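You operate a simulated robot arm through the tools that you are given. There is no shell and no other tool. Be economical: measure what you need, move in short steps, check, and stop when the job is done.

You run a simulated two-armed robot. Do the job below in one go: nothing can be reset, and whatever is moved stays where it is left.

TASK
Take the rag from the service bench top and lay it out flat on the build bench top.
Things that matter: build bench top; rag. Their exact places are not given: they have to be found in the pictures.

Only the result counts: the job must be done as asked and must still hold three seconds after the hand-in. Knocking over, shifting, dropping, spilling or breaking anything else fails it.

THE ROBOT
Two 7-joint arms with two-finger parallel grippers on one trunk, on a base that drives. Base frame: it is fixed to the floor where the robot stands at the start and does not move with it; the origin is under the middle of the robot, x ahead of it, y to its left, z up. Lengths are in m, angles in rad, forces in N, time in s.
The left shoulder is at the start at [0.07, 0.177, 1.07], the right one opposite. With the tool pointing down near the work surface each hand reaches from about 0.28 to 0.72 m from the robot's upright axis, wherever it stands, measured 20 degrees to its own side. Places, roughly: build bench top [0.6, 2.6, 0.8]. Payload 3.43 kg a hand.
The TCP of each hand is the grasp point between the finger pads, 0.03 m short of the fingertips. In the tool frame z runs along the fingers and y along their closing line. The gripper opens to 0.094 m. The fingers are 0.028 m wide and 0.01 m thick; the gripper's body (0.05 by 0.096 m) begins 0.055 m behind the TCP.
Orientation is that of the tool frame in the base frame, as a unit quaternion [w, x, y, z]. With the fingers straight down and closing along the base's y, the tool's x points along the base's -x, its y along +y and its z along -z.

THE INTERFACE
- The arms move only by the tool arm_command. It takes "left_series", "right_series" or both (then of equal length, played together; a hand with none holds still); each is a list that holds one entry, the list of rows, each a list of 7 numbers: the shift along the base's x, y, z in m, then the turn, a rotation vector about the base's x, y, z in rad, then the finger opening in m, from 0 to 0.094. In form: [[[dx, dy, dz, ax, ay, az, claw], ...]]. A call has 1 to 10 rows; each row shifts and turns the commanded pose from where the row before left it. Rows are played at 5 a second. More than 0.05 m and 0.15 rad between two rows, or a gripper value outside its range, and nothing of the call is played. A pose out of reach is approached as far as the arm can. The call stops where the force on the tool passes 40 N (or 10 N more than at its start, if that is more) or the arm is blocked; 0.2 s more then pass. The fingers move at their own pace (about 0.153 m/s each) and stop on an object; they squeeze with about 40 N. The grip force told is the motor's: it shows also when the fingers shut on nothing. Time passes only in rows, and 0.2 s behind the last, so rows that do not move let the fingers close. It gives the time, the measured TCP pose, the force on the tool (base axes), the opening and the grip force at its end, in the units of the frame above (readings bear some noise), with the torque about the TCP (base axes, N m) and any sound that the robot's microphone picked up, and new pictures: "show" is both (left out), scene, wrist or none (wrist: the cameras of the hands that moved).
- Cameras (640 x 400 px; columns grow to the right, rows downward): "scene" is now at [0.1216, -0.0316, 1.3746]; the picture's right is [-0.45, -0.89, 0.00], its down [-0.58, 0.29, -0.76] and it looks along [0.68, -0.34, -0.65] (base axes); focal length 296 px, centre (320, 200). "left" rides on the left gripper at [0.076, -0.014, -0.102] in its tool frame; the picture's right is [0.18, 0.98, 0.00], its down [-0.75, 0.14, -0.64] and it looks along [-0.63, 0.12, 0.77] (tool axes); focal length 243 px, centre (320, 200). "right" rides on the right gripper at [0.076, 0.014, -0.103] in its tool frame; the picture's right is [-0.18, 0.98, 0.00], its down [-0.75, -0.14, -0.64] and it looks along [-0.63, -0.12, 0.77] (tool axes); focal length 243 px, centre (320, 200).
- slide_trunk(by): slides the trunk up (or, below 0, down) by that many m; the arms and the scene camera ride with it, the base frame stays. It gives what a move gives, with no picture.
- steer(legs): drives the robot by 1 to 6 legs, each [ahead, turn to the left] in m and rad, along the robot's own axes; the way and the turn of a leg run together, so that a leg with both is an arc; at most 1.5 m and 3.142 rad a leg. The arms and the cameras ride along, it lands a little off, and it stops where it bumps. It gives what a move gives, and a new picture of the scene camera.
- turn_head(pan, tilt): turns the head with the scene camera to pan (to the left, within 1.501 rad either way) and tilt (down, from -0.506 to 1.204), counted from straight ahead of the robot. It gives what a move gives, and a new picture of the scene camera.
- locate(camera, pixels): there is no depth. For up to 12 entries [column, row, z] of the newest picture of that camera ("zoom" is the newest enlarged one), the place [x, y] in the base frame at which the ray of that pixel passes the height z, good to about 0.003 m, but the place of the scene camera against the robot may be out by one fixed shift of up to 0.012 m in any direction. No time passes.
- inspect(camera, box): a new picture of the part [left, top, right, bottom] of that camera's present view, enlarged. No time passes.
- job_done(): hands the job in; it is judged then, once.

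Work in short steps. Measure before you move; look again where a grasp or a placing could have gone wrong, and mend it. You have 80 turns and 260 pictures in all, those below and enlarged ones among them. Open the grippers and draw the arms clear of the work before you hand the job in, unless the task says otherwise; then end with one line.

The tools are called after "Request:" as a command line: name --argument value ..., lists and objects as JSON in quotes. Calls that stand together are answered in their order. arm_command: Moves the arms, as the interface text tells. Its arguments: {"type":"object","properties":{"left_series":{"type":"array"},"right_series":{"type":"array"},"show":{"type":"string","enum":["both","scene","wrist","none"]}},"required":[]} The other tools are called the same way: slide_trunk (by) slides the trunk up or down; steer (legs) drives the base; turn_head (pan, tilt) turns the head that bears the scene camera; locate (camera, pixels) gives the place at which the rays of pixels pass given heights; inspect (camera, box) takes an enlarged picture of a part of a camera's view; job_done () hands the job in.

At the start:

```text
clock: 0.0
left_ee_pos: [0.5655, 0.0279, 1.0228]
left_orientation: [0.001, -0.001, 1.0, 0.0]
left_contact_force: [-0.9, 0.2, 0.5]
left_moment: [-0.05, -0.04, -0.01]
left_width: 0.0939
left_grasp_force: 0.1
right_ee_pos: [0.3601, -0.3308, 0.9473]
right_orientation: [0.0, 0.0, 1.0, -0.001]
right_contact_force: [0.3, -0.1, -0.1]
right_moment: [0.01, -0.03, 0.01]
right_width: 0.094
right_grasp_force: 0.1
trunk travel left (down, up): [-0.65, 0.19]
robot x, y, heading: [-0.0002, -0.0026, 0.003]
head pan, tilt: [-0.468, 0.71]
```

scene: 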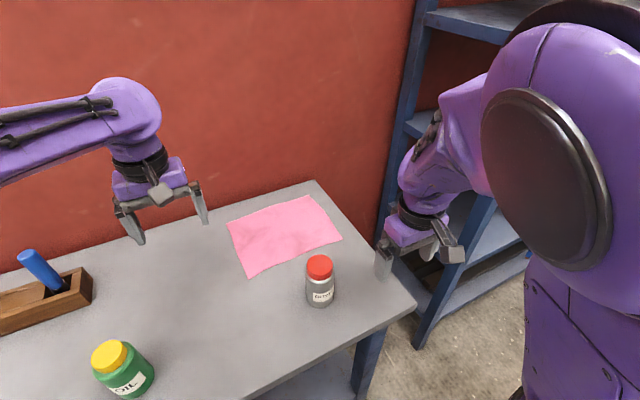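
right: 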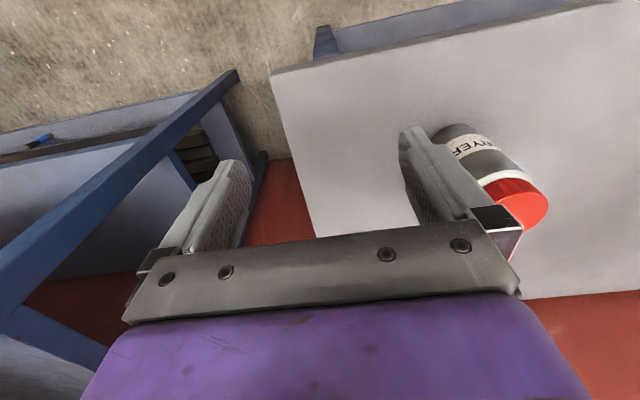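
left: 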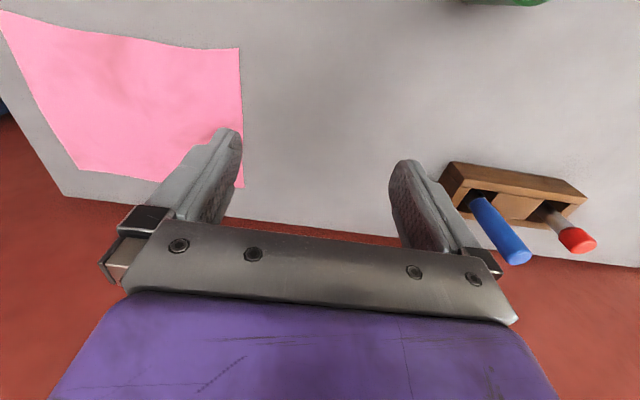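

The pink rag shows in the scene camera with corners near (227,223), (310,195), (342,240) and (248,278). I'll locate these from two cameras at several heights to find the bench height.

Request:
locate --camera "scene" --pixels '[[227, 223, 0.8], [310, 195, 0.8], [342, 240, 0.8], [248, 278, 0.8], [227, 223, 0.7], [310, 195, 0.7], [248, 278, 0.7], [320, 300, 0.8], [415, 303, 0.8], [315, 181, 0.8]]'

Request:
locate --camera "left" --pixels '[[240, 48, 0.8], [243, 187, 0.8], [80, 168, 0.8], [3, 12, 0.8], [240, 48, 0.7], [243, 187, 0.7], [80, 168, 0.7], [65, 195, 0.8]]'

```text
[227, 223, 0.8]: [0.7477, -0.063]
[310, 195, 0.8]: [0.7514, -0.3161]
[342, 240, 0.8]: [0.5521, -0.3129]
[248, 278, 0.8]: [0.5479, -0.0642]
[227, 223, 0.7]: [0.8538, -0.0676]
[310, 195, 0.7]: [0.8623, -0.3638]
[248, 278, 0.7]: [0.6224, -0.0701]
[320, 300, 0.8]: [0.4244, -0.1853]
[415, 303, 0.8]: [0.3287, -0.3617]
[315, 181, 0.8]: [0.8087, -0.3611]
```

```text
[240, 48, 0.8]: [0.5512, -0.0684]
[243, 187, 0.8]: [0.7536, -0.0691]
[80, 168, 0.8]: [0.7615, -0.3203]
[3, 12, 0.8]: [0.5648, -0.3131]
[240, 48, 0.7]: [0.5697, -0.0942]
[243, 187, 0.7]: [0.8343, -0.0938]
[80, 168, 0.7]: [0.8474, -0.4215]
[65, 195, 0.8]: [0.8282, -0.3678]
```

Both cameras agree at z≈0.80, so the rag spans x 0.55–0.755 and y −0.317 to −0.066. Before grasping I'll look toward the build bench on the left.

Request:
turn_head --pan 1.35 --tilt 0.35

Request:
turn_head --pan 0.5 --tilt 0.7

```text
clock: 1.8
left_ee_pos: [0.5649, 0.0277, 1.0226]
left_orientation: [0.0, 0.001, 1.0, 0.0]
left_contact_force: [-0.6, 0.4, 0.6]
left_moment: [-0.02, 0.02, -0.01]
left_width: 0.094
left_grasp_force: 0.0
right_ee_pos: [0.3597, -0.3321, 0.9469]
right_orientation: [0.001, 0.0, 1.0, 0.0]
right_contact_force: [0.2, 0.1, 0.1]
right_moment: [0.03, 0.0, 0.0]
right_width: 0.0942
right_grasp_force: 0.0
trunk travel left (down, up): [-0.65, 0.19]
robot x, y, heading: [-0.0004, 0.0006, 0.002]
head pan, tilt: [1.349, 0.351]
```

scene: 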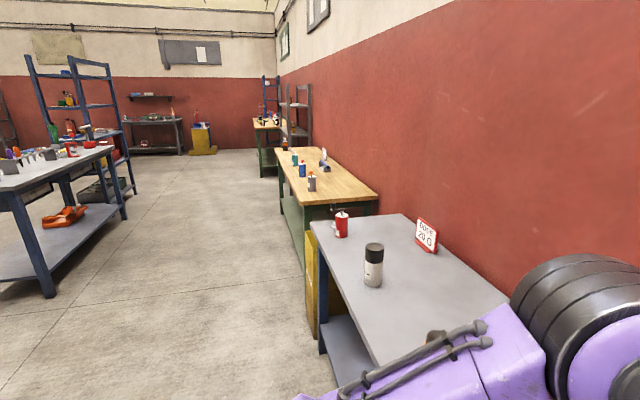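

```text
clock: 3.0
left_ee_pos: [0.5644, 0.0276, 1.0217]
left_orientation: [-0.001, 0.0, 1.0, 0.0]
left_contact_force: [0.1, -0.6, 1.0]
left_moment: [0.0, 0.02, -0.01]
left_width: 0.094
left_grasp_force: 0.1
right_ee_pos: [0.3598, -0.3312, 0.9465]
right_orientation: [0.0, 0.0, 1.0, 0.0]
right_contact_force: [-0.2, 0.5, 0.5]
right_moment: [0.0, 0.02, -0.01]
right_width: 0.0942
right_grasp_force: 0.1
trunk travel left (down, up): [-0.65, 0.19]
robot x, y, heading: [0.001, 0.0003, -0.003]
head pan, tilt: [0.499, 0.7]
```

scene: 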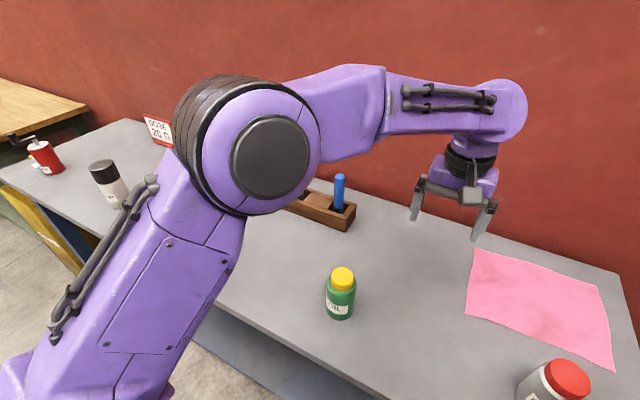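

The wooden top beyond the service bench at about (0.6, 2.6) is the build bench. I'll pinch the rag's two near corners with both hands and start by moving them above those corners, keeping clear of the red-capped bottle near (0.42, −0.19).

Request:
arm_command --left_series '[[[0, 0, 0, 0, 0, 0, 0.04], [0, -0.03, -0.01, 0, 0, 0, 0.04], [0, -0.03, -0.02, 0, 0, 0, 0.04], [0, -0.03, -0.02, 0, 0, 0, 0.04], [0.005, -0.035, -0.02, 0, 0, 0, 0.04], [0, 0, -0.02, 0, 0, 0, 0.04], [0, 0, -0.02, 0, 0, 0, 0.04], [0, 0, 0, 0, 0, 0, 0.04]]]' --right_series '[[[0, 0, 0.04, 0, 0, 0, 0.04], [0.04, 0.01, 0.01, 0, 0, 0, 0.04], [0.045, 0.01, 0, 0, 0, 0, 0.04], [0.045, 0.01, 0, 0, 0, 0, 0.04], [0.04, 0.01, 0, 0, 0, 0, 0.04], [0.04, 0.009, -0.03, 0, 0, 0, 0.04], [0, 0, -0.03, 0, 0, 0, 0.04], [0, 0, -0.03, 0, 0, 0, 0.04]]]' --show "wrist"

Request:
turn_head --pan -0.35 --tilt 0.75

```text
refused: row 6 steps farther than a row can; nothing moved
```

```text
clock: 4.2
left_ee_pos: [0.5657, 0.0277, 1.0217]
left_orientation: [-0.001, 0.0, 1.0, 0.0]
left_contact_force: [0.2, 0.2, 0.6]
left_moment: [-0.02, 0.0, 0.02]
left_width: 0.094
left_grasp_force: 0.0
right_ee_pos: [0.3598, -0.3305, 0.9462]
right_orientation: [0.0, 0.001, 1.0, 0.0]
right_contact_force: [0.4, 0.2, 0.5]
right_moment: [-0.01, -0.03, -0.05]
right_width: 0.0941
right_grasp_force: 0.1
trunk travel left (down, up): [-0.65, 0.19]
robot x, y, heading: [0.0019, -0.0021, -0.001]
head pan, tilt: [-0.351, 0.75]
```

scene: 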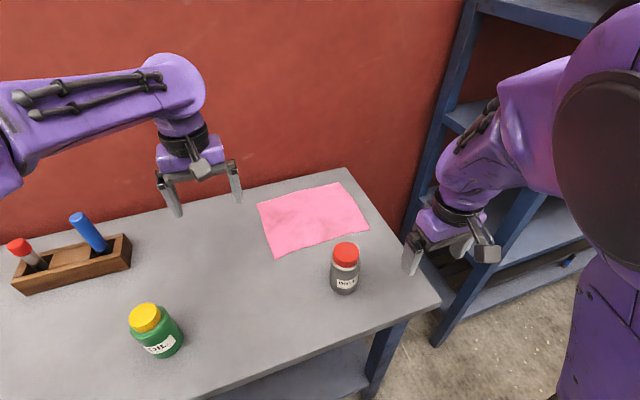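

The move was refused because row 6 was just over the 0.05 m step limit, so I'll resend it with that row trimmed.

Request:
arm_command --left_series '[[[0, 0, 0, 0, 0, 0, 0.04], [0, -0.03, -0.01, 0, 0, 0, 0.04], [0, -0.03, -0.02, 0, 0, 0, 0.04], [0, -0.03, -0.02, 0, 0, 0, 0.04], [0.005, -0.035, -0.02, 0, 0, 0, 0.04], [0, 0, -0.02, 0, 0, 0, 0.04], [0, 0, -0.02, 0, 0, 0, 0.04], [0, 0, 0, 0, 0, 0, 0.04]]]' --right_series '[[[0, 0, 0.04, 0, 0, 0, 0.04], [0.04, 0.01, 0.01, 0, 0, 0, 0.04], [0.045, 0.01, 0, 0, 0, 0, 0.04], [0.045, 0.01, 0, 0, 0, 0, 0.04], [0.04, 0.01, 0, 0, 0, 0, 0.04], [0.04, 0.009, -0.02, 0, 0, 0, 0.04], [0, 0, -0.035, 0, 0, 0, 0.04], [0, 0, -0.03, 0, 0, 0, 0.04]]]'

```text
clock: 6.0
left_ee_pos: [0.5724, -0.0994, 0.9133]
left_orientation: [0.0, 0.0, 1.0, 0.0]
left_contact_force: [0.7, -0.6, -0.2]
left_moment: [0.0, 0.03, 0.0]
left_width: 0.04
left_grasp_force: 0.1
right_ee_pos: [0.5789, -0.289, 0.9051]
right_orientation: [0.0, 0.0, 1.0, 0.0]
right_contact_force: [-0.1, -1.3, -0.2]
right_moment: [0.01, 0.03, -0.02]
right_width: 0.0401
right_grasp_force: 0.0
right hand out of reach, approached as far as the arm can: row 1
trunk travel left (down, up): [-0.65, 0.19]
robot x, y, heading: [-0.0008, -0.0012, 0.003]
head pan, tilt: [-0.351, 0.75]
```

scene: 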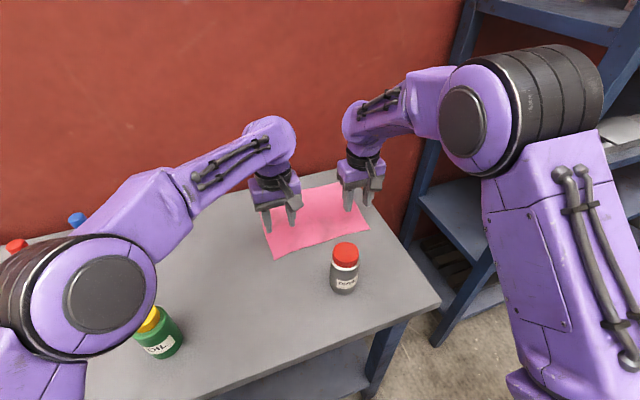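
right: 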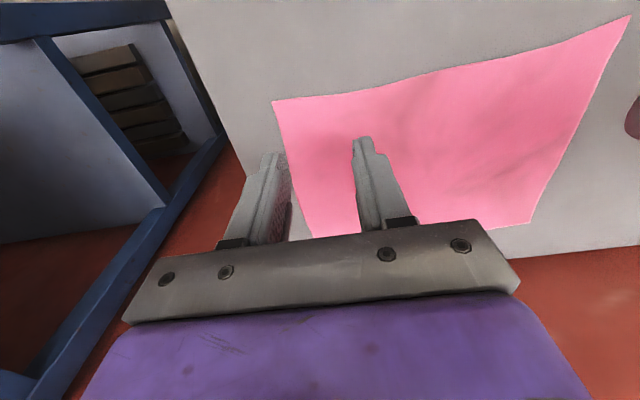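
left: 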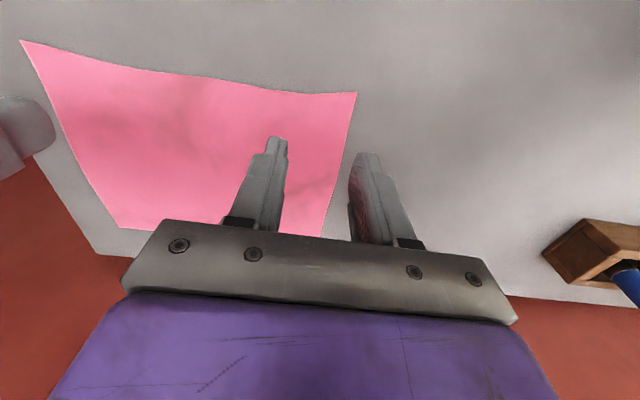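

Both hands are above the rag. I'll locate the near corners precisely from the wrist cameras: left view at (357,92) and (20,40), right view at (273,101) and (628,17).

Request:
locate --camera "left" --pixels '[[357, 92, 0.802], [20, 40, 0.802], [357, 92, 0.79], [285, 91, 0.802]]'

Request:
locate --camera "right" --pixels '[[273, 101, 0.802], [628, 17, 0.802], [273, 101, 0.79], [350, 92, 0.802], [535, 48, 0.802], [528, 222, 0.802], [312, 237, 0.802]]'

```text
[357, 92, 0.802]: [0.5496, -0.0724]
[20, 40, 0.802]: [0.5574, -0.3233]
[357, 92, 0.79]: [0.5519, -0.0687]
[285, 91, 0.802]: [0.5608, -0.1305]
```

```text
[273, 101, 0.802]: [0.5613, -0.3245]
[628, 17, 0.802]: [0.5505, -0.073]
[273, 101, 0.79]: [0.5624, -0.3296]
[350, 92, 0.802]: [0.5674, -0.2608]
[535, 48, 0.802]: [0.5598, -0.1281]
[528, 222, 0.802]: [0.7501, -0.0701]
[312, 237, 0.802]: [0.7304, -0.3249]
```

Near corners are at about (0.550, −0.072) and (0.559, −0.324). I'll adjust slightly and descend until the fingertips are just above the cloth (TCP about 0.837).

Request:
arm_command --left_series '[[[0.003, -0.007, -0.03, 0, 0, 0, 0.04], [0, 0, -0.03, 0, 0, 0, 0.04], [0, 0, -0.016, 0, 0, 0, 0.04], [0, 0, 0, 0, 0, 0, 0.04]]]' --right_series '[[[0.006, -0.001, -0.03, 0, 0, 0, 0.04], [0, 0, -0.03, 0, 0, 0, 0.04], [0, 0, -0.008, 0, 0, 0, 0.04], [0, 0, 0, 0, 0, 0, 0.04]]]'

```text
clock: 7.0
left_ee_pos: [0.574, -0.1041, 0.8362]
left_orientation: [-0.001, 0.0, 1.0, -0.001]
left_contact_force: [-0.6, 0.2, 0.4]
left_moment: [0.02, 0.0, -0.04]
left_width: 0.0398
left_grasp_force: 0.0
right_ee_pos: [0.5839, -0.2901, 0.8371]
right_orientation: [-0.001, 0.0, 1.0, 0.0]
right_contact_force: [0.1, 0.1, 0.0]
right_moment: [0.03, -0.03, 0.02]
right_width: 0.0399
right_grasp_force: 0.0
trunk travel left (down, up): [-0.65, 0.19]
robot x, y, heading: [-0.0048, 0.0021, -0.001]
head pan, tilt: [-0.351, 0.75]
```

scene: 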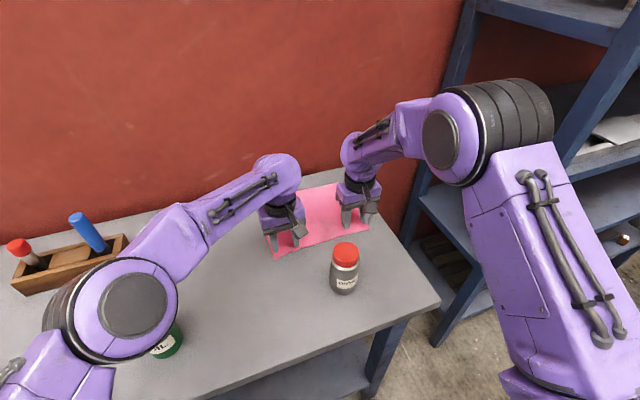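
right: 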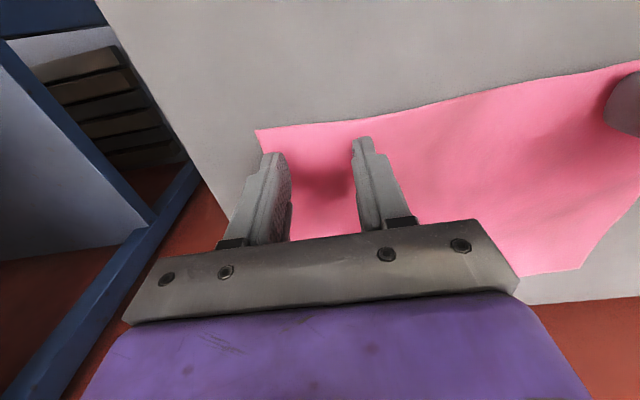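
left: 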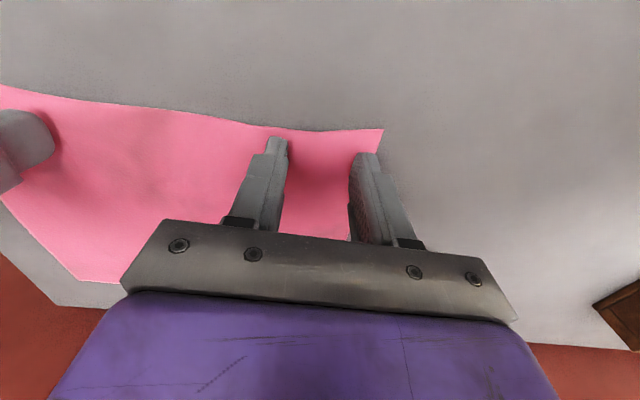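

The fingers straddle cloth inside both corners. I'll press lightly down in small steps to find contact.

Request:
arm_command --left_series '[[[0, 0, -0.003, 0, 0, 0, 0.04], [0, 0, -0.003, 0, 0, 0, 0.04], [0, 0, 0, 0, 0, 0, 0.04]]]' --right_series '[[[0, 0, -0.003, 0, 0, 0, 0.04], [0, 0, -0.003, 0, 0, 0, 0.04], [0, 0, 0, 0, 0, 0, 0.04]]]' --show "none"

```text
clock: 7.8
left_ee_pos: [0.5731, -0.1032, 0.832]
left_orientation: [0.001, 0.0, 1.0, -0.001]
left_contact_force: [1.1, -1.2, 7.4]
left_moment: [0.03, -0.03, -0.02]
left_width: 0.04
left_grasp_force: 0.1
right_ee_pos: [0.5827, -0.2901, 0.8324]
right_orientation: [-0.001, -0.001, 1.0, 0.0]
right_contact_force: [-0.4, -0.2, -0.1]
right_moment: [0.01, 0.0, 0.01]
right_width: 0.0398
right_grasp_force: 0.0
trunk travel left (down, up): [-0.65, 0.19]
robot x, y, heading: [0.0005, 0.0003, -0.006]
head pan, tilt: [-0.351, 0.75]
```

The left hand has touched (7 N) but the right has not yet. I'll lower the right by 3 mm, then close both grippers.

Request:
arm_command --left_series '[[[0, 0, 0, 0, 0, 0, 0.04], [0, 0, 0, 0, 0, 0, 0.04], [0, 0, 0, 0, 0, 0, 0.02], [0, 0, 0, 0, 0, 0, 0.0], [0, 0, 0, 0, 0, 0, 0.0], [0, 0, 0, 0, 0, 0, 0.0]]]' --right_series '[[[0, 0, -0.0015, 0, 0, 0, 0.04], [0, 0, -0.0015, 0, 0, 0, 0.04], [0, 0, 0, 0, 0, 0, 0.02], [0, 0, 0, 0, 0, 0, 0.0], [0, 0, 0, 0, 0, 0, 0.0], [0, 0, 0, 0, 0, 0, 0.0]]]'

```text
clock: 9.2
left_ee_pos: [0.571, -0.1028, 0.8308]
left_orientation: [0.001, 0.0, 1.0, -0.001]
left_contact_force: [-0.7, -0.2, 1.2]
left_moment: [-0.04, 0.01, -0.03]
left_width: 0.0
left_grasp_force: 32.8
right_ee_pos: [0.5825, -0.289, 0.8314]
right_orientation: [0.001, -0.001, 1.0, -0.001]
right_contact_force: [3.0, 1.4, 18.4]
right_moment: [0.03, 0.02, 0.03]
right_width: 0.0023
right_grasp_force: 37.1
trunk travel left (down, up): [-0.65, 0.19]
robot x, y, heading: [-0.0011, -0.0013, 0.003]
head pan, tilt: [-0.351, 0.75]
```

scene: 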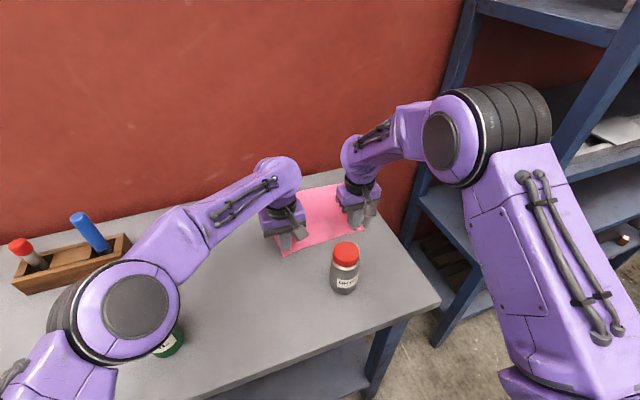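
right: 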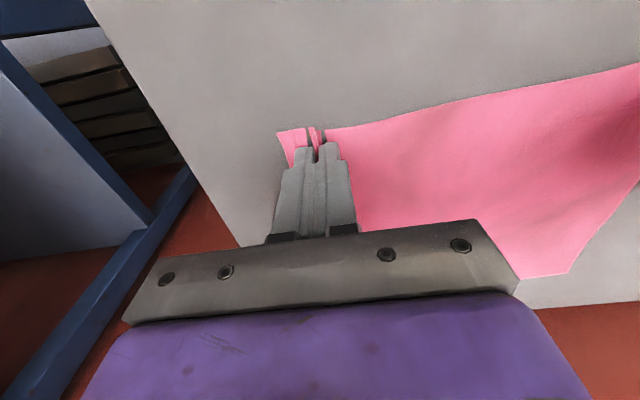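
left: 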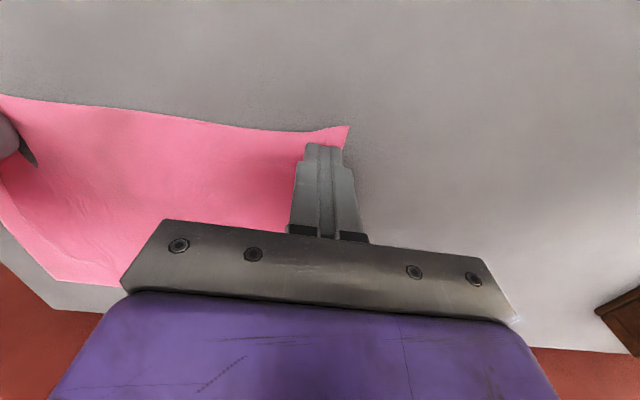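

The right hand holds a fold at 2.3 mm width, but the left closed on nothing. I'll reopen the left, press firmer by about 3 mm and close again.

Request:
arm_command --left_series '[[[0, 0, 0.006, 0, 0, 0, 0.02], [0.004, 0, 0, 0, 0, 0, 0.04], [0, 0, -0.005, 0, 0, 0, 0.04], [0, 0, -0.003, 0, 0, 0, 0.04], [0, 0, -0.0015, 0, 0, 0, 0.04], [0, 0, 0, 0, 0, 0, 0.02], [0, 0, 0, 0, 0, 0, 0.0], [0, 0, 0, 0, 0, 0, 0.0], [0, 0, 0, 0, 0, 0, 0.0]]]' --show "wrist"

```text
clock: 11.3
left_ee_pos: [0.5759, -0.1065, 0.8312]
left_orientation: [0.004, -0.001, 1.0, -0.005]
left_contact_force: [0.1, -7.7, 13.4]
left_moment: [-0.25, 0.17, 0.05]
left_width: 0.0027
left_grasp_force: 37.6
right_ee_pos: [0.5811, -0.2892, 0.8321]
right_orientation: [0.002, 0.0, 1.0, 0.001]
right_contact_force: [-1.8, 3.8, 11.9]
right_moment: [0.02, 0.09, 0.03]
right_width: 0.0023
right_grasp_force: 37.3
trunk travel left (down, up): [-0.65, 0.19]
robot x, y, heading: [-0.0002, 0.0024, -0.001]
head pan, tilt: [-0.351, 0.75]
stopped in row 9 (left hand): the force on the tool passed its limit at 41 N (the readings are from after the stop); the commanded pose is now the measured one
```

left: 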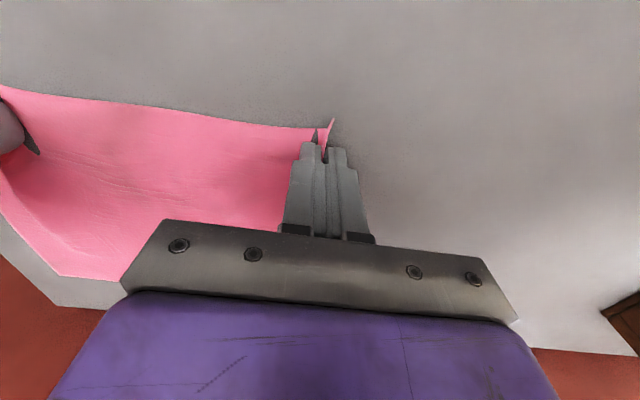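

Both corners are gripped (2.7 and 2.3 mm). I'll lift both hands together, straight up.

Request:
arm_command --left_series '[[[0, 0, 0.01, 0, 0, 0, 0], [0, 0, 0.02, 0, 0, 0, 0], [0, 0, 0.02, 0, 0, 0, 0], [0, 0, 0.02, 0, 0, 0, 0], [0, 0, 0.02, 0, 0, 0, 0], [0, 0, 0.02, 0, 0, 0, 0], [0, 0, 0, 0, 0, 0, 0]]]' --right_series '[[[0, 0, 0.01, 0, 0, 0, 0], [0, 0, 0.02, 0, 0, 0, 0], [0, 0, 0.02, 0, 0, 0, 0], [0, 0, 0.02, 0, 0, 0, 0], [0, 0, 0.02, 0, 0, 0, 0], [0, 0, 0.02, 0, 0, 0, 0], [0, 0, 0, 0, 0, 0, 0]]]'

```text
clock: 12.9
left_ee_pos: [0.5773, -0.1061, 0.9387]
left_orientation: [0.001, 0.0, 1.0, -0.002]
left_contact_force: [0.4, -8.5, 0.5]
left_moment: [-0.3, 0.0, 0.03]
left_width: 0.0027
left_grasp_force: 36.9
right_ee_pos: [0.5832, -0.2905, 0.9375]
right_orientation: [-0.001, -0.001, 1.0, 0.001]
right_contact_force: [-0.4, 7.5, 0.4]
right_moment: [0.24, 0.03, 0.0]
right_width: 0.0022
right_grasp_force: 36.6
trunk travel left (down, up): [-0.65, 0.19]
robot x, y, heading: [-0.0021, 0.0013, -0.001]
head pan, tilt: [-0.351, 0.75]
```

scene: 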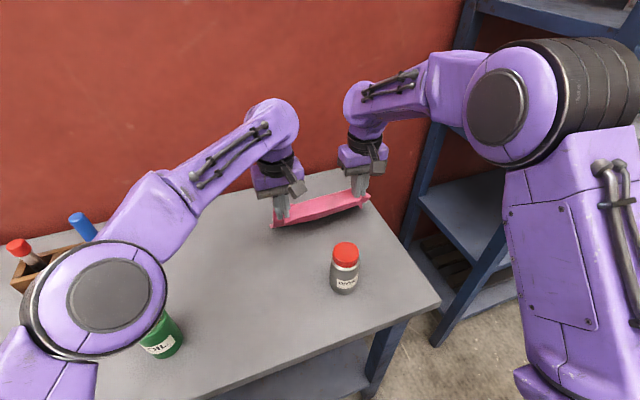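
right: 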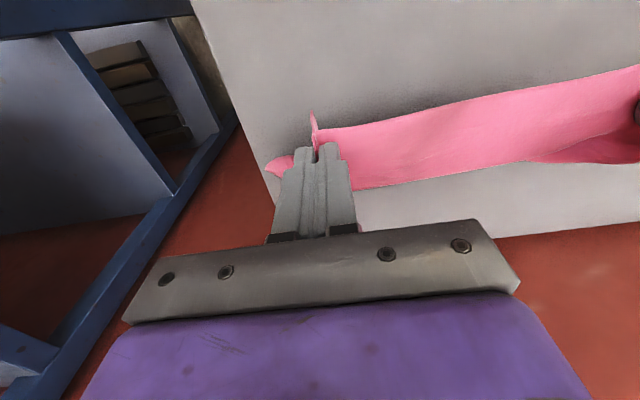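
left: 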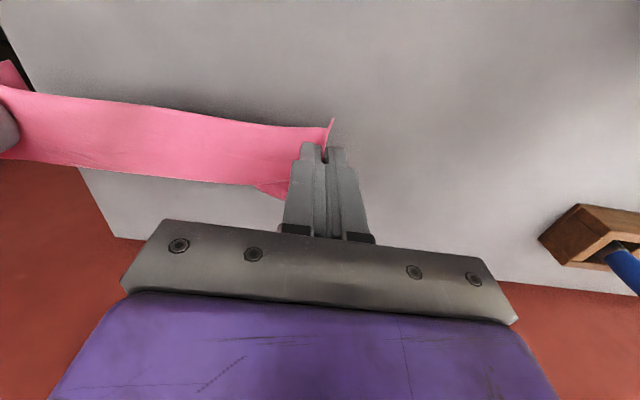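

The rag is lifted with about 8 N of tension between the hands, so I'll bring them 3 mm closer each and keep lifting.

Request:
arm_command --left_series '[[[0, -0.003, 0.02, 0, 0, 0, 0], [0, 0, 0.03, 0, 0, 0, 0], [0, 0, 0.03, 0, 0, 0, 0], [0, 0, 0.03, 0, 0, 0, 0], [0, 0, 0.03, 0, 0, 0, 0], [0, 0, 0.03, 0, 0, 0, 0], [0, 0, 0.03, 0, 0, 0, 0], [0, 0, 0, 0, 0, 0, 0]]]' --right_series '[[[0, 0.003, 0.02, 0, 0, 0, 0], [0, 0, 0.03, 0, 0, 0, 0], [0, 0, 0.03, 0, 0, 0, 0], [0, 0, 0.03, 0, 0, 0, 0], [0, 0, 0.03, 0, 0, 0, 0], [0, 0, 0.03, 0, 0, 0, 0], [0, 0, 0.03, 0, 0, 0, 0], [0, 0, 0, 0, 0, 0, 0]]]' --show "scene"

```text
clock: 14.3
left_ee_pos: [0.5539, -0.0938, 1.0853]
left_orientation: [-0.001, 0.003, 1.0, -0.009]
left_contact_force: [3.5, -20.8, 1.7]
left_moment: [-0.65, -0.15, 0.05]
left_width: 0.0026
left_grasp_force: 37.5
left hand out of reach, approached as far as the arm can: row 3, 4, 5, 6
right_ee_pos: [0.5836, -0.2778, 1.1018]
right_orientation: [0.001, -0.003, 1.0, 0.008]
right_contact_force: [-3.7, 19.1, -0.7]
right_moment: [0.63, 0.13, 0.05]
right_width: 0.0022
right_grasp_force: 36.9
trunk travel left (down, up): [-0.65, 0.19]
robot x, y, heading: [-0.0001, 0.0011, 0.0]
head pan, tilt: [-0.351, 0.75]
stopped in row 6 (right hand): the force on the tool passed its limit at 46 N (the readings are from after the stop); the commanded pose is now the measured one
```

scene: 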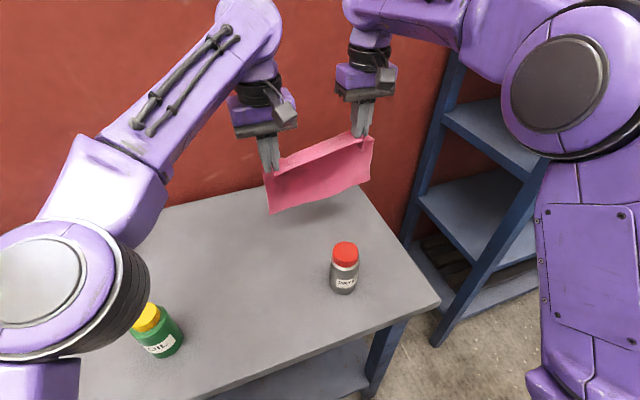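

The left arm reached its height limit and tension rose to 20 N. I'll line the right hand up with the left, bring both slightly together, and use the trunk for the rest of the lift.

Request:
arm_command --left_series '[[[0, -0.003, -0.01, 0, 0, 0, 0], [-0.004, 0, -0.01, 0, 0, 0, 0], [0, 0, 0, 0, 0, 0, 0], [0, 0, 0, 0, 0, 0, 0]]]' --right_series '[[[-0.011, 0.001, -0.015, 0, 0, 0, 0], [-0.012, 0, -0.02, 0, 0, 0, 0], [-0.01, 0, 0, 0, 0, 0, 0], [0, 0, 0, 0, 0, 0, 0]]]' --show "none"

Request:
slide_trunk --by 0.15

```text
clock: 15.3
left_ee_pos: [0.5521, -0.0924, 1.0653]
left_orientation: [-0.001, 0.001, 1.0, -0.007]
left_contact_force: [1.0, -18.1, -0.9]
left_moment: [-0.56, 0.0, 0.05]
left_width: 0.0027
left_grasp_force: 37.4
right_ee_pos: [0.5499, -0.2809, 1.0653]
right_orientation: [0.0, -0.002, 1.0, 0.006]
right_contact_force: [-0.4, 17.9, 0.4]
right_moment: [0.58, 0.03, 0.04]
right_width: 0.0024
right_grasp_force: 37.1
trunk travel left (down, up): [-0.65, 0.19]
robot x, y, heading: [0.0008, -0.0036, 0.004]
head pan, tilt: [-0.351, 0.75]
```

```text
clock: 17.0
left_ee_pos: [0.5522, -0.0926, 1.2154]
left_orientation: [-0.001, 0.001, 1.0, -0.007]
left_contact_force: [0.9, -19.3, 0.2]
left_moment: [-0.58, -0.01, 0.05]
left_width: 0.0026
left_grasp_force: 38.2
right_ee_pos: [0.5525, -0.2816, 1.2143]
right_orientation: [0.0, -0.002, 1.0, 0.006]
right_contact_force: [0.2, 18.9, -0.8]
right_moment: [0.59, -0.02, 0.09]
right_width: 0.0023
right_grasp_force: 36.9
trunk travel left (down, up): [-0.8, 0.04]
robot x, y, heading: [-0.0019, -0.0023, 0.001]
head pan, tilt: [-0.351, 0.75]
```

Tension is still 19 N at a gap of 0.188 m, so I'll slacken it by moving each hand 5 mm inward. I'll also pan the head left to check the driving way.

Request:
arm_command --left_series '[[[0, -0.005, 0, 0, 0, 0, 0], [0, 0, 0, 0, 0, 0, 0]]]' --right_series '[[[0, 0.005, 0, 0, 0, 0, 0], [0, 0, 0, 0, 0, 0, 0]]]' --show "scene"

Request:
turn_head --pan 1.5 --tilt 0.45

```text
clock: 17.6
left_ee_pos: [0.5537, -0.0959, 1.2154]
left_orientation: [-0.001, 0.0, 1.0, -0.006]
left_contact_force: [-0.3, -0.4, -0.8]
left_moment: [-0.03, 0.01, 0.0]
left_width: 0.0024
left_grasp_force: 37.8
right_ee_pos: [0.5498, -0.2789, 1.2154]
right_orientation: [0.0, -0.002, 1.0, 0.005]
right_contact_force: [0.1, 0.3, 0.4]
right_moment: [0.02, 0.02, 0.03]
right_width: 0.0021
right_grasp_force: 37.1
trunk travel left (down, up): [-0.8, 0.04]
robot x, y, heading: [0.0033, -0.0027, -0.0]
head pan, tilt: [-0.351, 0.75]
```

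scene: 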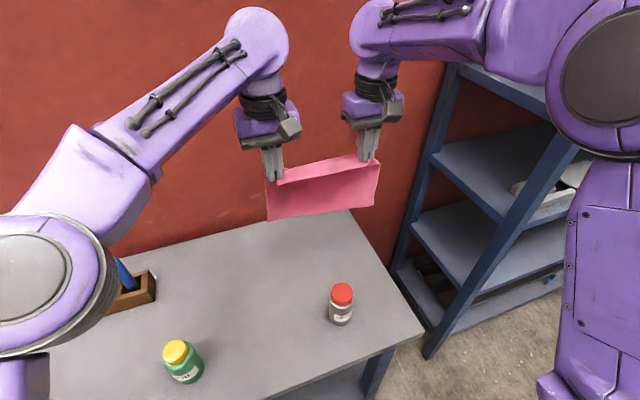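

```text
clock: 19.5
left_ee_pos: [0.5519, -0.0982, 1.2165]
left_orientation: [-0.001, 0.001, 1.0, -0.007]
left_contact_force: [-0.3, 0.0, 0.1]
left_moment: [-0.03, -0.02, 0.0]
left_width: 0.0026
left_grasp_force: 37.3
right_ee_pos: [0.5511, -0.2764, 1.2166]
right_orientation: [-0.001, -0.002, 1.0, 0.006]
right_contact_force: [-0.6, 0.0, -0.2]
right_moment: [-0.05, 0.0, 0.01]
right_width: 0.0022
right_grasp_force: 37.3
trunk travel left (down, up): [-0.8, 0.04]
robot x, y, heading: [0.0023, 0.0015, 0.001]
head pan, tilt: [1.499, 0.45]
```

scene: 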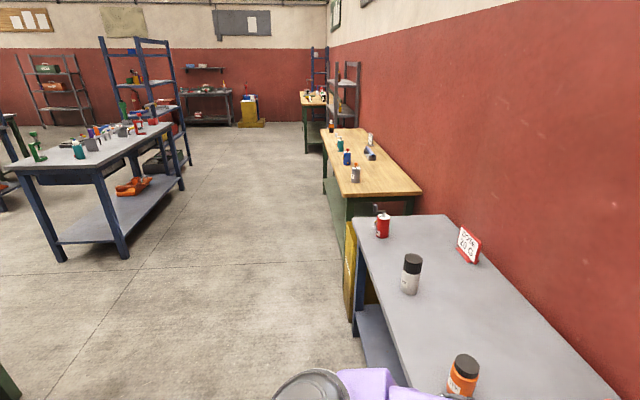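

The rag hangs cleanly. I'll measure the build bench corners (348,197), (421,192) and (324,130), its items, and the left workbench's legs for the driving lane.

Request:
locate --camera "scene" --pixels '[[348, 197, 0.8], [421, 192, 0.8], [324, 130, 0.8], [356, 182, 0.8], [347, 164, 0.8], [340, 151, 0.8], [370, 160, 0.8], [125, 257, 0], [183, 190, 0], [60, 260, 0], [345, 310, 0], [353, 217, 0.8]]'

Request:
inspect --camera "scene" --box '[300, 110, 450, 230]'

```text
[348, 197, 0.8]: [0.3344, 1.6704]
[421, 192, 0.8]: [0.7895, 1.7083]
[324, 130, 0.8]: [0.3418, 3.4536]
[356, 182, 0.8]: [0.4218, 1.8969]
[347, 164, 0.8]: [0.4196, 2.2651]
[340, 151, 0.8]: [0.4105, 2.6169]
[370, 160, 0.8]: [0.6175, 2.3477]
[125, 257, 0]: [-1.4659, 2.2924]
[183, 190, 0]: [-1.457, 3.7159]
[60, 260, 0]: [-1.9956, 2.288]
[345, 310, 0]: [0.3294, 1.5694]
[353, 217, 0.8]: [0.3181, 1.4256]
```

```text
3.33 times, centred on (375, 170) of scene
```

zoom: 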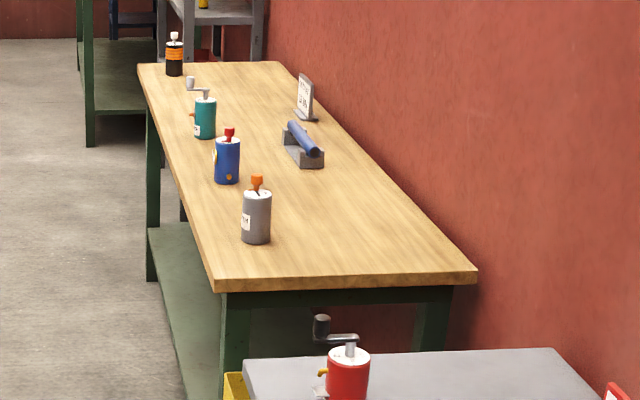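

The build bench spans x 0.33–0.80 and y 1.67–3.45, with cans along its front edge; the stretch around y≈3.0 looks emptiest. I'll back off 0.55 m, turn left, and drive along the lane (x≈−0.55), which clears the other workbench at x≈−1.46.

Request:
steer --legs '[[-0.55, 0], [0, 1.571], [1.5, 0]]'

```text
clock: 33.4
left_ee_pos: [-0.3854, 2.0314, 1.216]
left_orientation: [0.004, -0.694, 0.72, -0.005]
left_contact_force: [0.7, -0.7, 0.1]
left_moment: [0.0, -0.02, -0.06]
left_width: 0.0023
left_grasp_force: 37.6
right_ee_pos: [-0.2063, 2.0237, 1.2152]
right_orientation: [-0.004, -0.696, 0.718, 0.005]
right_contact_force: [-0.1, 0.1, 0.3]
right_moment: [-0.02, -0.01, -0.07]
right_width: 0.0021
right_grasp_force: 37.2
trunk travel left (down, up): [-0.8, 0.04]
robot x, y, heading: [-0.5017, 1.4834, 1.533]
head pan, tilt: [1.499, 0.45]
```

scene: 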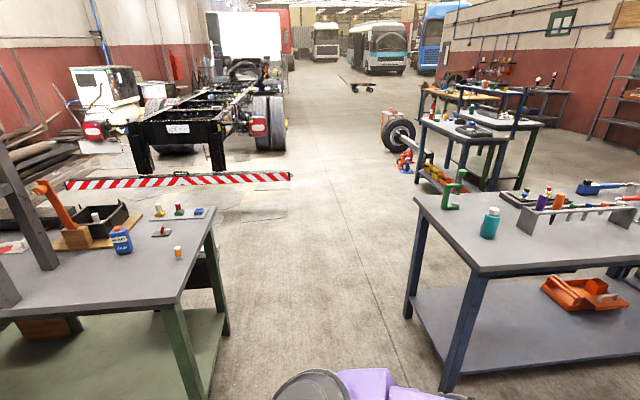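

The robot is at (−0.50, 1.48), with the rag still gripped. I'll look right over the build bench to pick a clear spot.

Request:
turn_head --pan -0.9 --tilt 0.35

```text
clock: 35.5
left_ee_pos: [-0.3847, 2.0313, 1.2166]
left_orientation: [0.004, -0.694, 0.72, -0.005]
left_contact_force: [0.0, 0.2, -0.1]
left_moment: [0.0, -0.01, -0.03]
left_width: 0.0026
left_grasp_force: 37.7
right_ee_pos: [-0.2061, 2.0235, 1.2155]
right_orientation: [-0.003, -0.696, 0.718, 0.004]
right_contact_force: [0.2, 0.5, 0.4]
right_moment: [-0.01, -0.01, -0.08]
right_width: 0.0021
right_grasp_force: 36.6
trunk travel left (down, up): [-0.8, 0.04]
robot x, y, heading: [-0.5059, 1.485, 1.536]
head pan, tilt: [-0.901, 0.351]
```

scene: 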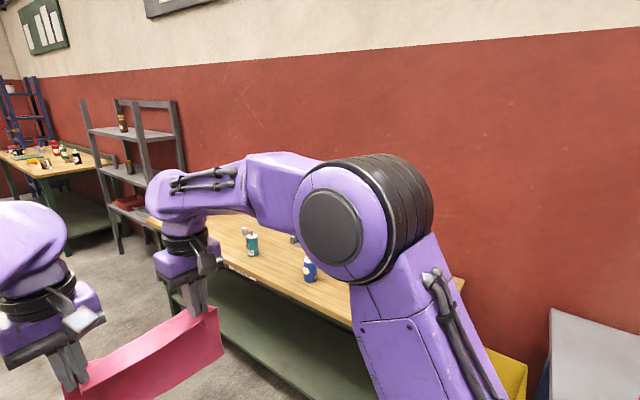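

The right arm hides part of the bench, so I'll drive on to y≈3.1 and turn to face it.

Request:
steer --legs '[[0, 0.035], [1.4, 0], [0.2, 0], [0, -1.571]]'

Request:
turn_head --pan 0.1 --tilt 0.55

```text
clock: 47.9
left_ee_pos: [0.0501, 2.9782, 1.2168]
left_orientation: [0.0, 0.004, 1.0, -0.007]
left_contact_force: [-0.6, 0.0, 0.2]
left_moment: [-0.01, 0.02, 0.03]
left_width: 0.0025
left_grasp_force: 37.3
right_ee_pos: [0.0472, 2.8004, 1.2156]
right_orientation: [0.001, 0.0, 1.0, 0.004]
right_contact_force: [0.5, -0.1, -0.2]
right_moment: [0.03, 0.0, 0.07]
right_width: 0.0022
right_grasp_force: 37.6
trunk travel left (down, up): [-0.8, 0.04]
robot x, y, heading: [-0.4991, 3.0842, -0.003]
head pan, tilt: [-0.901, 0.351]
```

scene: 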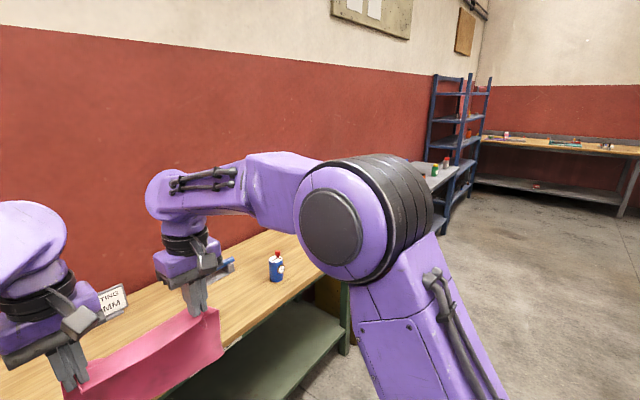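

```text
clock: 49.2
left_ee_pos: [0.0501, 2.9783, 1.215]
left_orientation: [0.0, 0.005, 1.0, -0.007]
left_contact_force: [0.2, 0.7, 0.0]
left_moment: [-0.01, 0.02, 0.05]
left_width: 0.0026
left_grasp_force: 37.3
right_ee_pos: [0.0473, 2.8003, 1.2165]
right_orientation: [-0.001, 0.001, 1.0, 0.005]
right_contact_force: [0.2, 1.0, -0.2]
right_moment: [0.03, 0.01, 0.04]
right_width: 0.0024
right_grasp_force: 37.4
trunk travel left (down, up): [-0.8, 0.04]
robot x, y, heading: [-0.5051, 3.0791, -0.009]
head pan, tilt: [0.099, 0.55]
```

scene: 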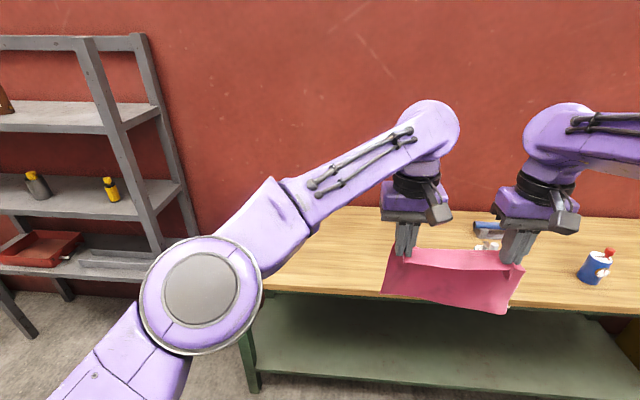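

The left elbow and rag hide parts of the bench top, so I'll view it from the wrist cameras too.

Request:
inspect --camera "left" --box '[0, 0, 640, 400]'

Request:
inspect --camera "scene" --box '[240, 170, 640, 400]'

Request:
turn_head --pan 0.55 --tilt 0.6

```text
1.00 times, centred on (320, 200) of left (not enlarged: the box is as wide or as high as the picture)
```

zoom: 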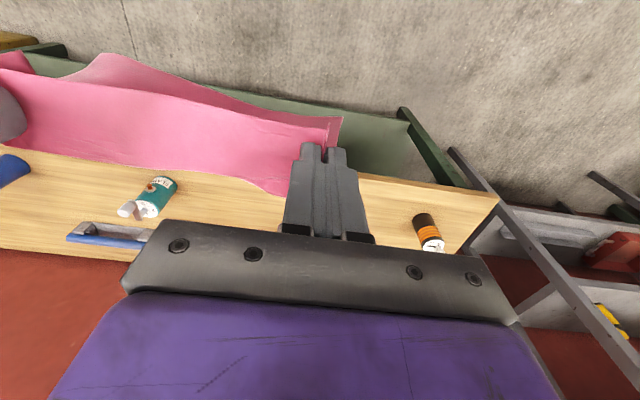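

```text
1.60 times, centred on (440, 285) of scene
```

zoom: 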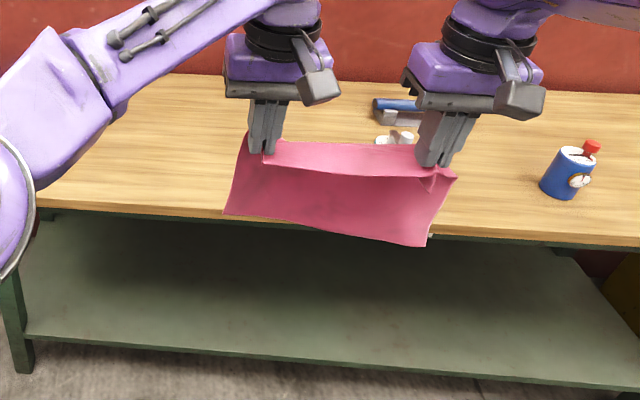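

```text
clock: 50.1
left_ee_pos: [0.0497, 2.9781, 1.2153]
left_orientation: [0.001, 0.005, 1.0, -0.007]
left_contact_force: [0.1, 0.1, -0.6]
left_moment: [0.04, 0.01, 0.03]
left_width: 0.0025
left_grasp_force: 36.6
right_ee_pos: [0.0455, 2.8001, 1.2159]
right_orientation: [0.0, 0.001, 1.0, 0.005]
right_contact_force: [0.7, 0.2, -0.4]
right_moment: [-0.01, 0.05, 0.05]
right_width: 0.0019
right_grasp_force: 37.0
trunk travel left (down, up): [-0.8, 0.04]
robot x, y, heading: [-0.5, 3.0792, -0.003]
head pan, tilt: [0.55, 0.6]
```

scene: 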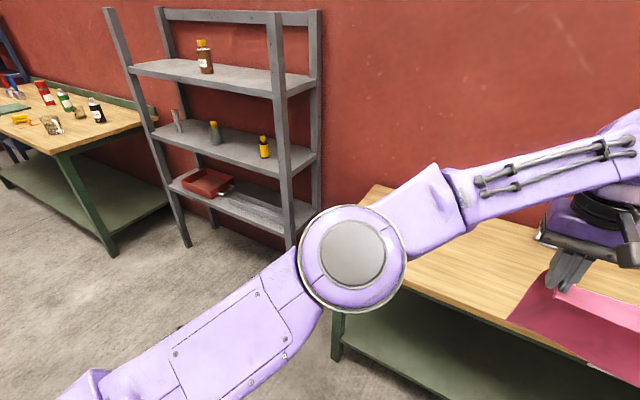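

I'll locate the items in the left wrist view: teal (160,190), black/orange (420,215), block handle (105,240), and bench front edge and corner.

Request:
locate --camera "left" --pixels '[[165, 180, 0.82], [420, 215, 0.85], [70, 240, 0.83], [145, 240, 0.83], [395, 182, 0.8], [497, 198, 0.8], [460, 253, 0.8], [8, 180, 0.85]]'

Request:
inspect --camera "right" --box '[0, 0, 640, 400]'

```text
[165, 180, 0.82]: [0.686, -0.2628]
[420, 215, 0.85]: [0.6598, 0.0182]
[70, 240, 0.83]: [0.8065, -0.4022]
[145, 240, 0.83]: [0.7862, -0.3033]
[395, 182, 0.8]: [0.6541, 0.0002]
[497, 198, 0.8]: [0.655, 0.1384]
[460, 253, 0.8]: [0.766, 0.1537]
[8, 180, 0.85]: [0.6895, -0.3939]
```

```text
1.00 times, centred on (320, 200) of right (not enlarged: the box is as wide or as high as the picture)
```

zoom: 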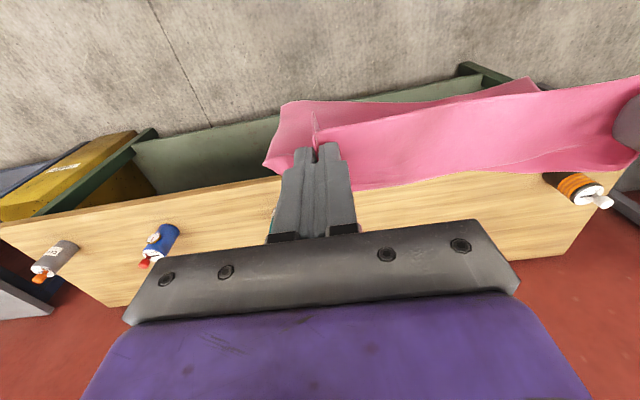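

Those values used a stale left picture, so I'll use the current enlarged one instead: locate on the right view now, then a fresh left view.

Request:
locate --camera "zoom" --pixels '[[555, 183, 0.82], [170, 232, 0.82], [70, 245, 0.82], [570, 255, 0.8], [5, 225, 0.8], [265, 183, 0.8], [110, 305, 0.8]]'

Request:
inspect --camera "left" --box '[0, 0, 640, 400]'

Request:
locate --camera "zoom" --pixels '[[165, 180, 0.82], [425, 218, 0.82], [70, 240, 0.83], [145, 240, 0.83], [395, 182, 0.8], [497, 198, 0.8], [460, 253, 0.8], [8, 180, 0.82], [137, 212, 0.9]]'

```text
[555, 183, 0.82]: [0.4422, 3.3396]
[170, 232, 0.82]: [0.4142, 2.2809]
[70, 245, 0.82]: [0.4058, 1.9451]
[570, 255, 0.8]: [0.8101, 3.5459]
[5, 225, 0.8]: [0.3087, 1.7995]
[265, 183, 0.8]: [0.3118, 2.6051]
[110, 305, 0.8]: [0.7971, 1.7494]
```

```text
1.00 times, centred on (320, 200) of left (not enlarged: the box is as wide or as high as the picture)
```

zoom: 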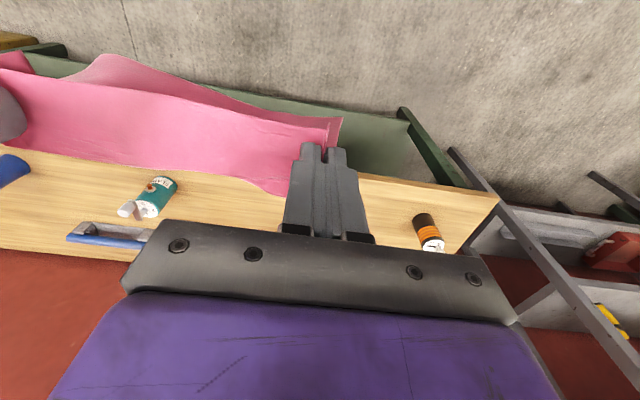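

```text
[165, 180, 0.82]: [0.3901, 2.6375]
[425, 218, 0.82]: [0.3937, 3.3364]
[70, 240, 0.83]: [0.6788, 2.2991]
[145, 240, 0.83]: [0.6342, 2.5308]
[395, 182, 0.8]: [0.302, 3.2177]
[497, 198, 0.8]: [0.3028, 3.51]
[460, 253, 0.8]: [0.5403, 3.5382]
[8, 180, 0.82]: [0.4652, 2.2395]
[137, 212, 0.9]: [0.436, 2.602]
```

The clear area is y 2.72–3.28 behind the front edge (x≈0.31), between the teal can (0.41, 2.63) and the orange/black can (0.42, 3.34). I'll drive 0.45 m forward with the rag high, its bottom near z 1.0.

Request:
steer --legs '[[0.45, 0.0]]'

Request:
turn_head --pan -0.1 --tilt 0.75

Request:
inspect --camera "left" --box '[0, 0, 640, 400]'

```text
clock: 52.8
left_ee_pos: [0.5038, 2.987, 1.2163]
left_orientation: [0.0, -0.003, 1.0, -0.006]
left_contact_force: [-0.2, -0.6, 0.0]
left_moment: [-0.04, 0.03, 0.08]
left_width: 0.0025
left_grasp_force: 37.3
right_ee_pos: [0.5057, 2.8076, 1.2168]
right_orientation: [0.002, -0.006, 1.0, 0.005]
right_contact_force: [0.8, -0.9, -0.1]
right_moment: [0.01, 0.02, 0.04]
right_width: 0.0022
right_grasp_force: 36.8
trunk travel left (down, up): [-0.8, 0.04]
robot x, y, heading: [-0.0477, 3.0806, 0.006]
head pan, tilt: [0.55, 0.6]
```

scene: 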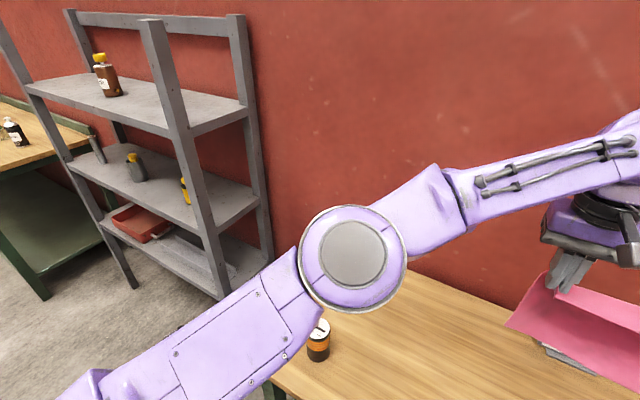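

```text
clock: 53.9
left_ee_pos: [0.506, 2.986, 1.2165]
left_orientation: [0.0, -0.003, 1.0, -0.007]
left_contact_force: [-0.4, -0.4, 0.1]
left_moment: [-0.03, 0.04, 0.02]
left_width: 0.0026
left_grasp_force: 37.3
right_ee_pos: [0.5052, 2.8071, 1.2162]
right_orientation: [0.0, -0.006, 1.0, 0.005]
right_contact_force: [0.9, 0.5, -0.5]
right_moment: [-0.02, 0.02, 0.04]
right_width: 0.0023
right_grasp_force: 37.0
trunk travel left (down, up): [-0.8, 0.04]
robot x, y, heading: [-0.0475, 3.077, 0.01]
head pan, tilt: [-0.099, 0.75]
```

scene: 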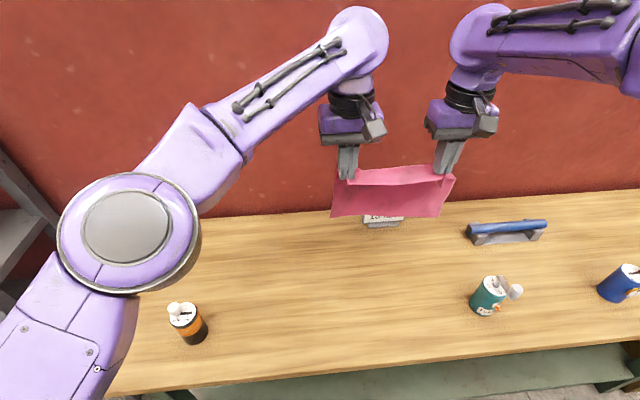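

```text
1.00 times, centred on (320, 200) of left (not enlarged: the box is as wide or as high as the picture)
```

zoom: 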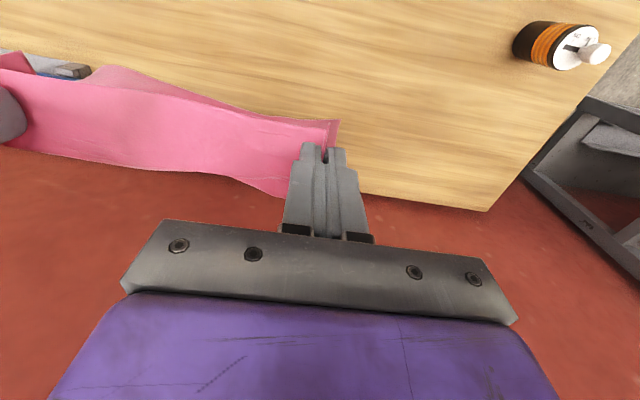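

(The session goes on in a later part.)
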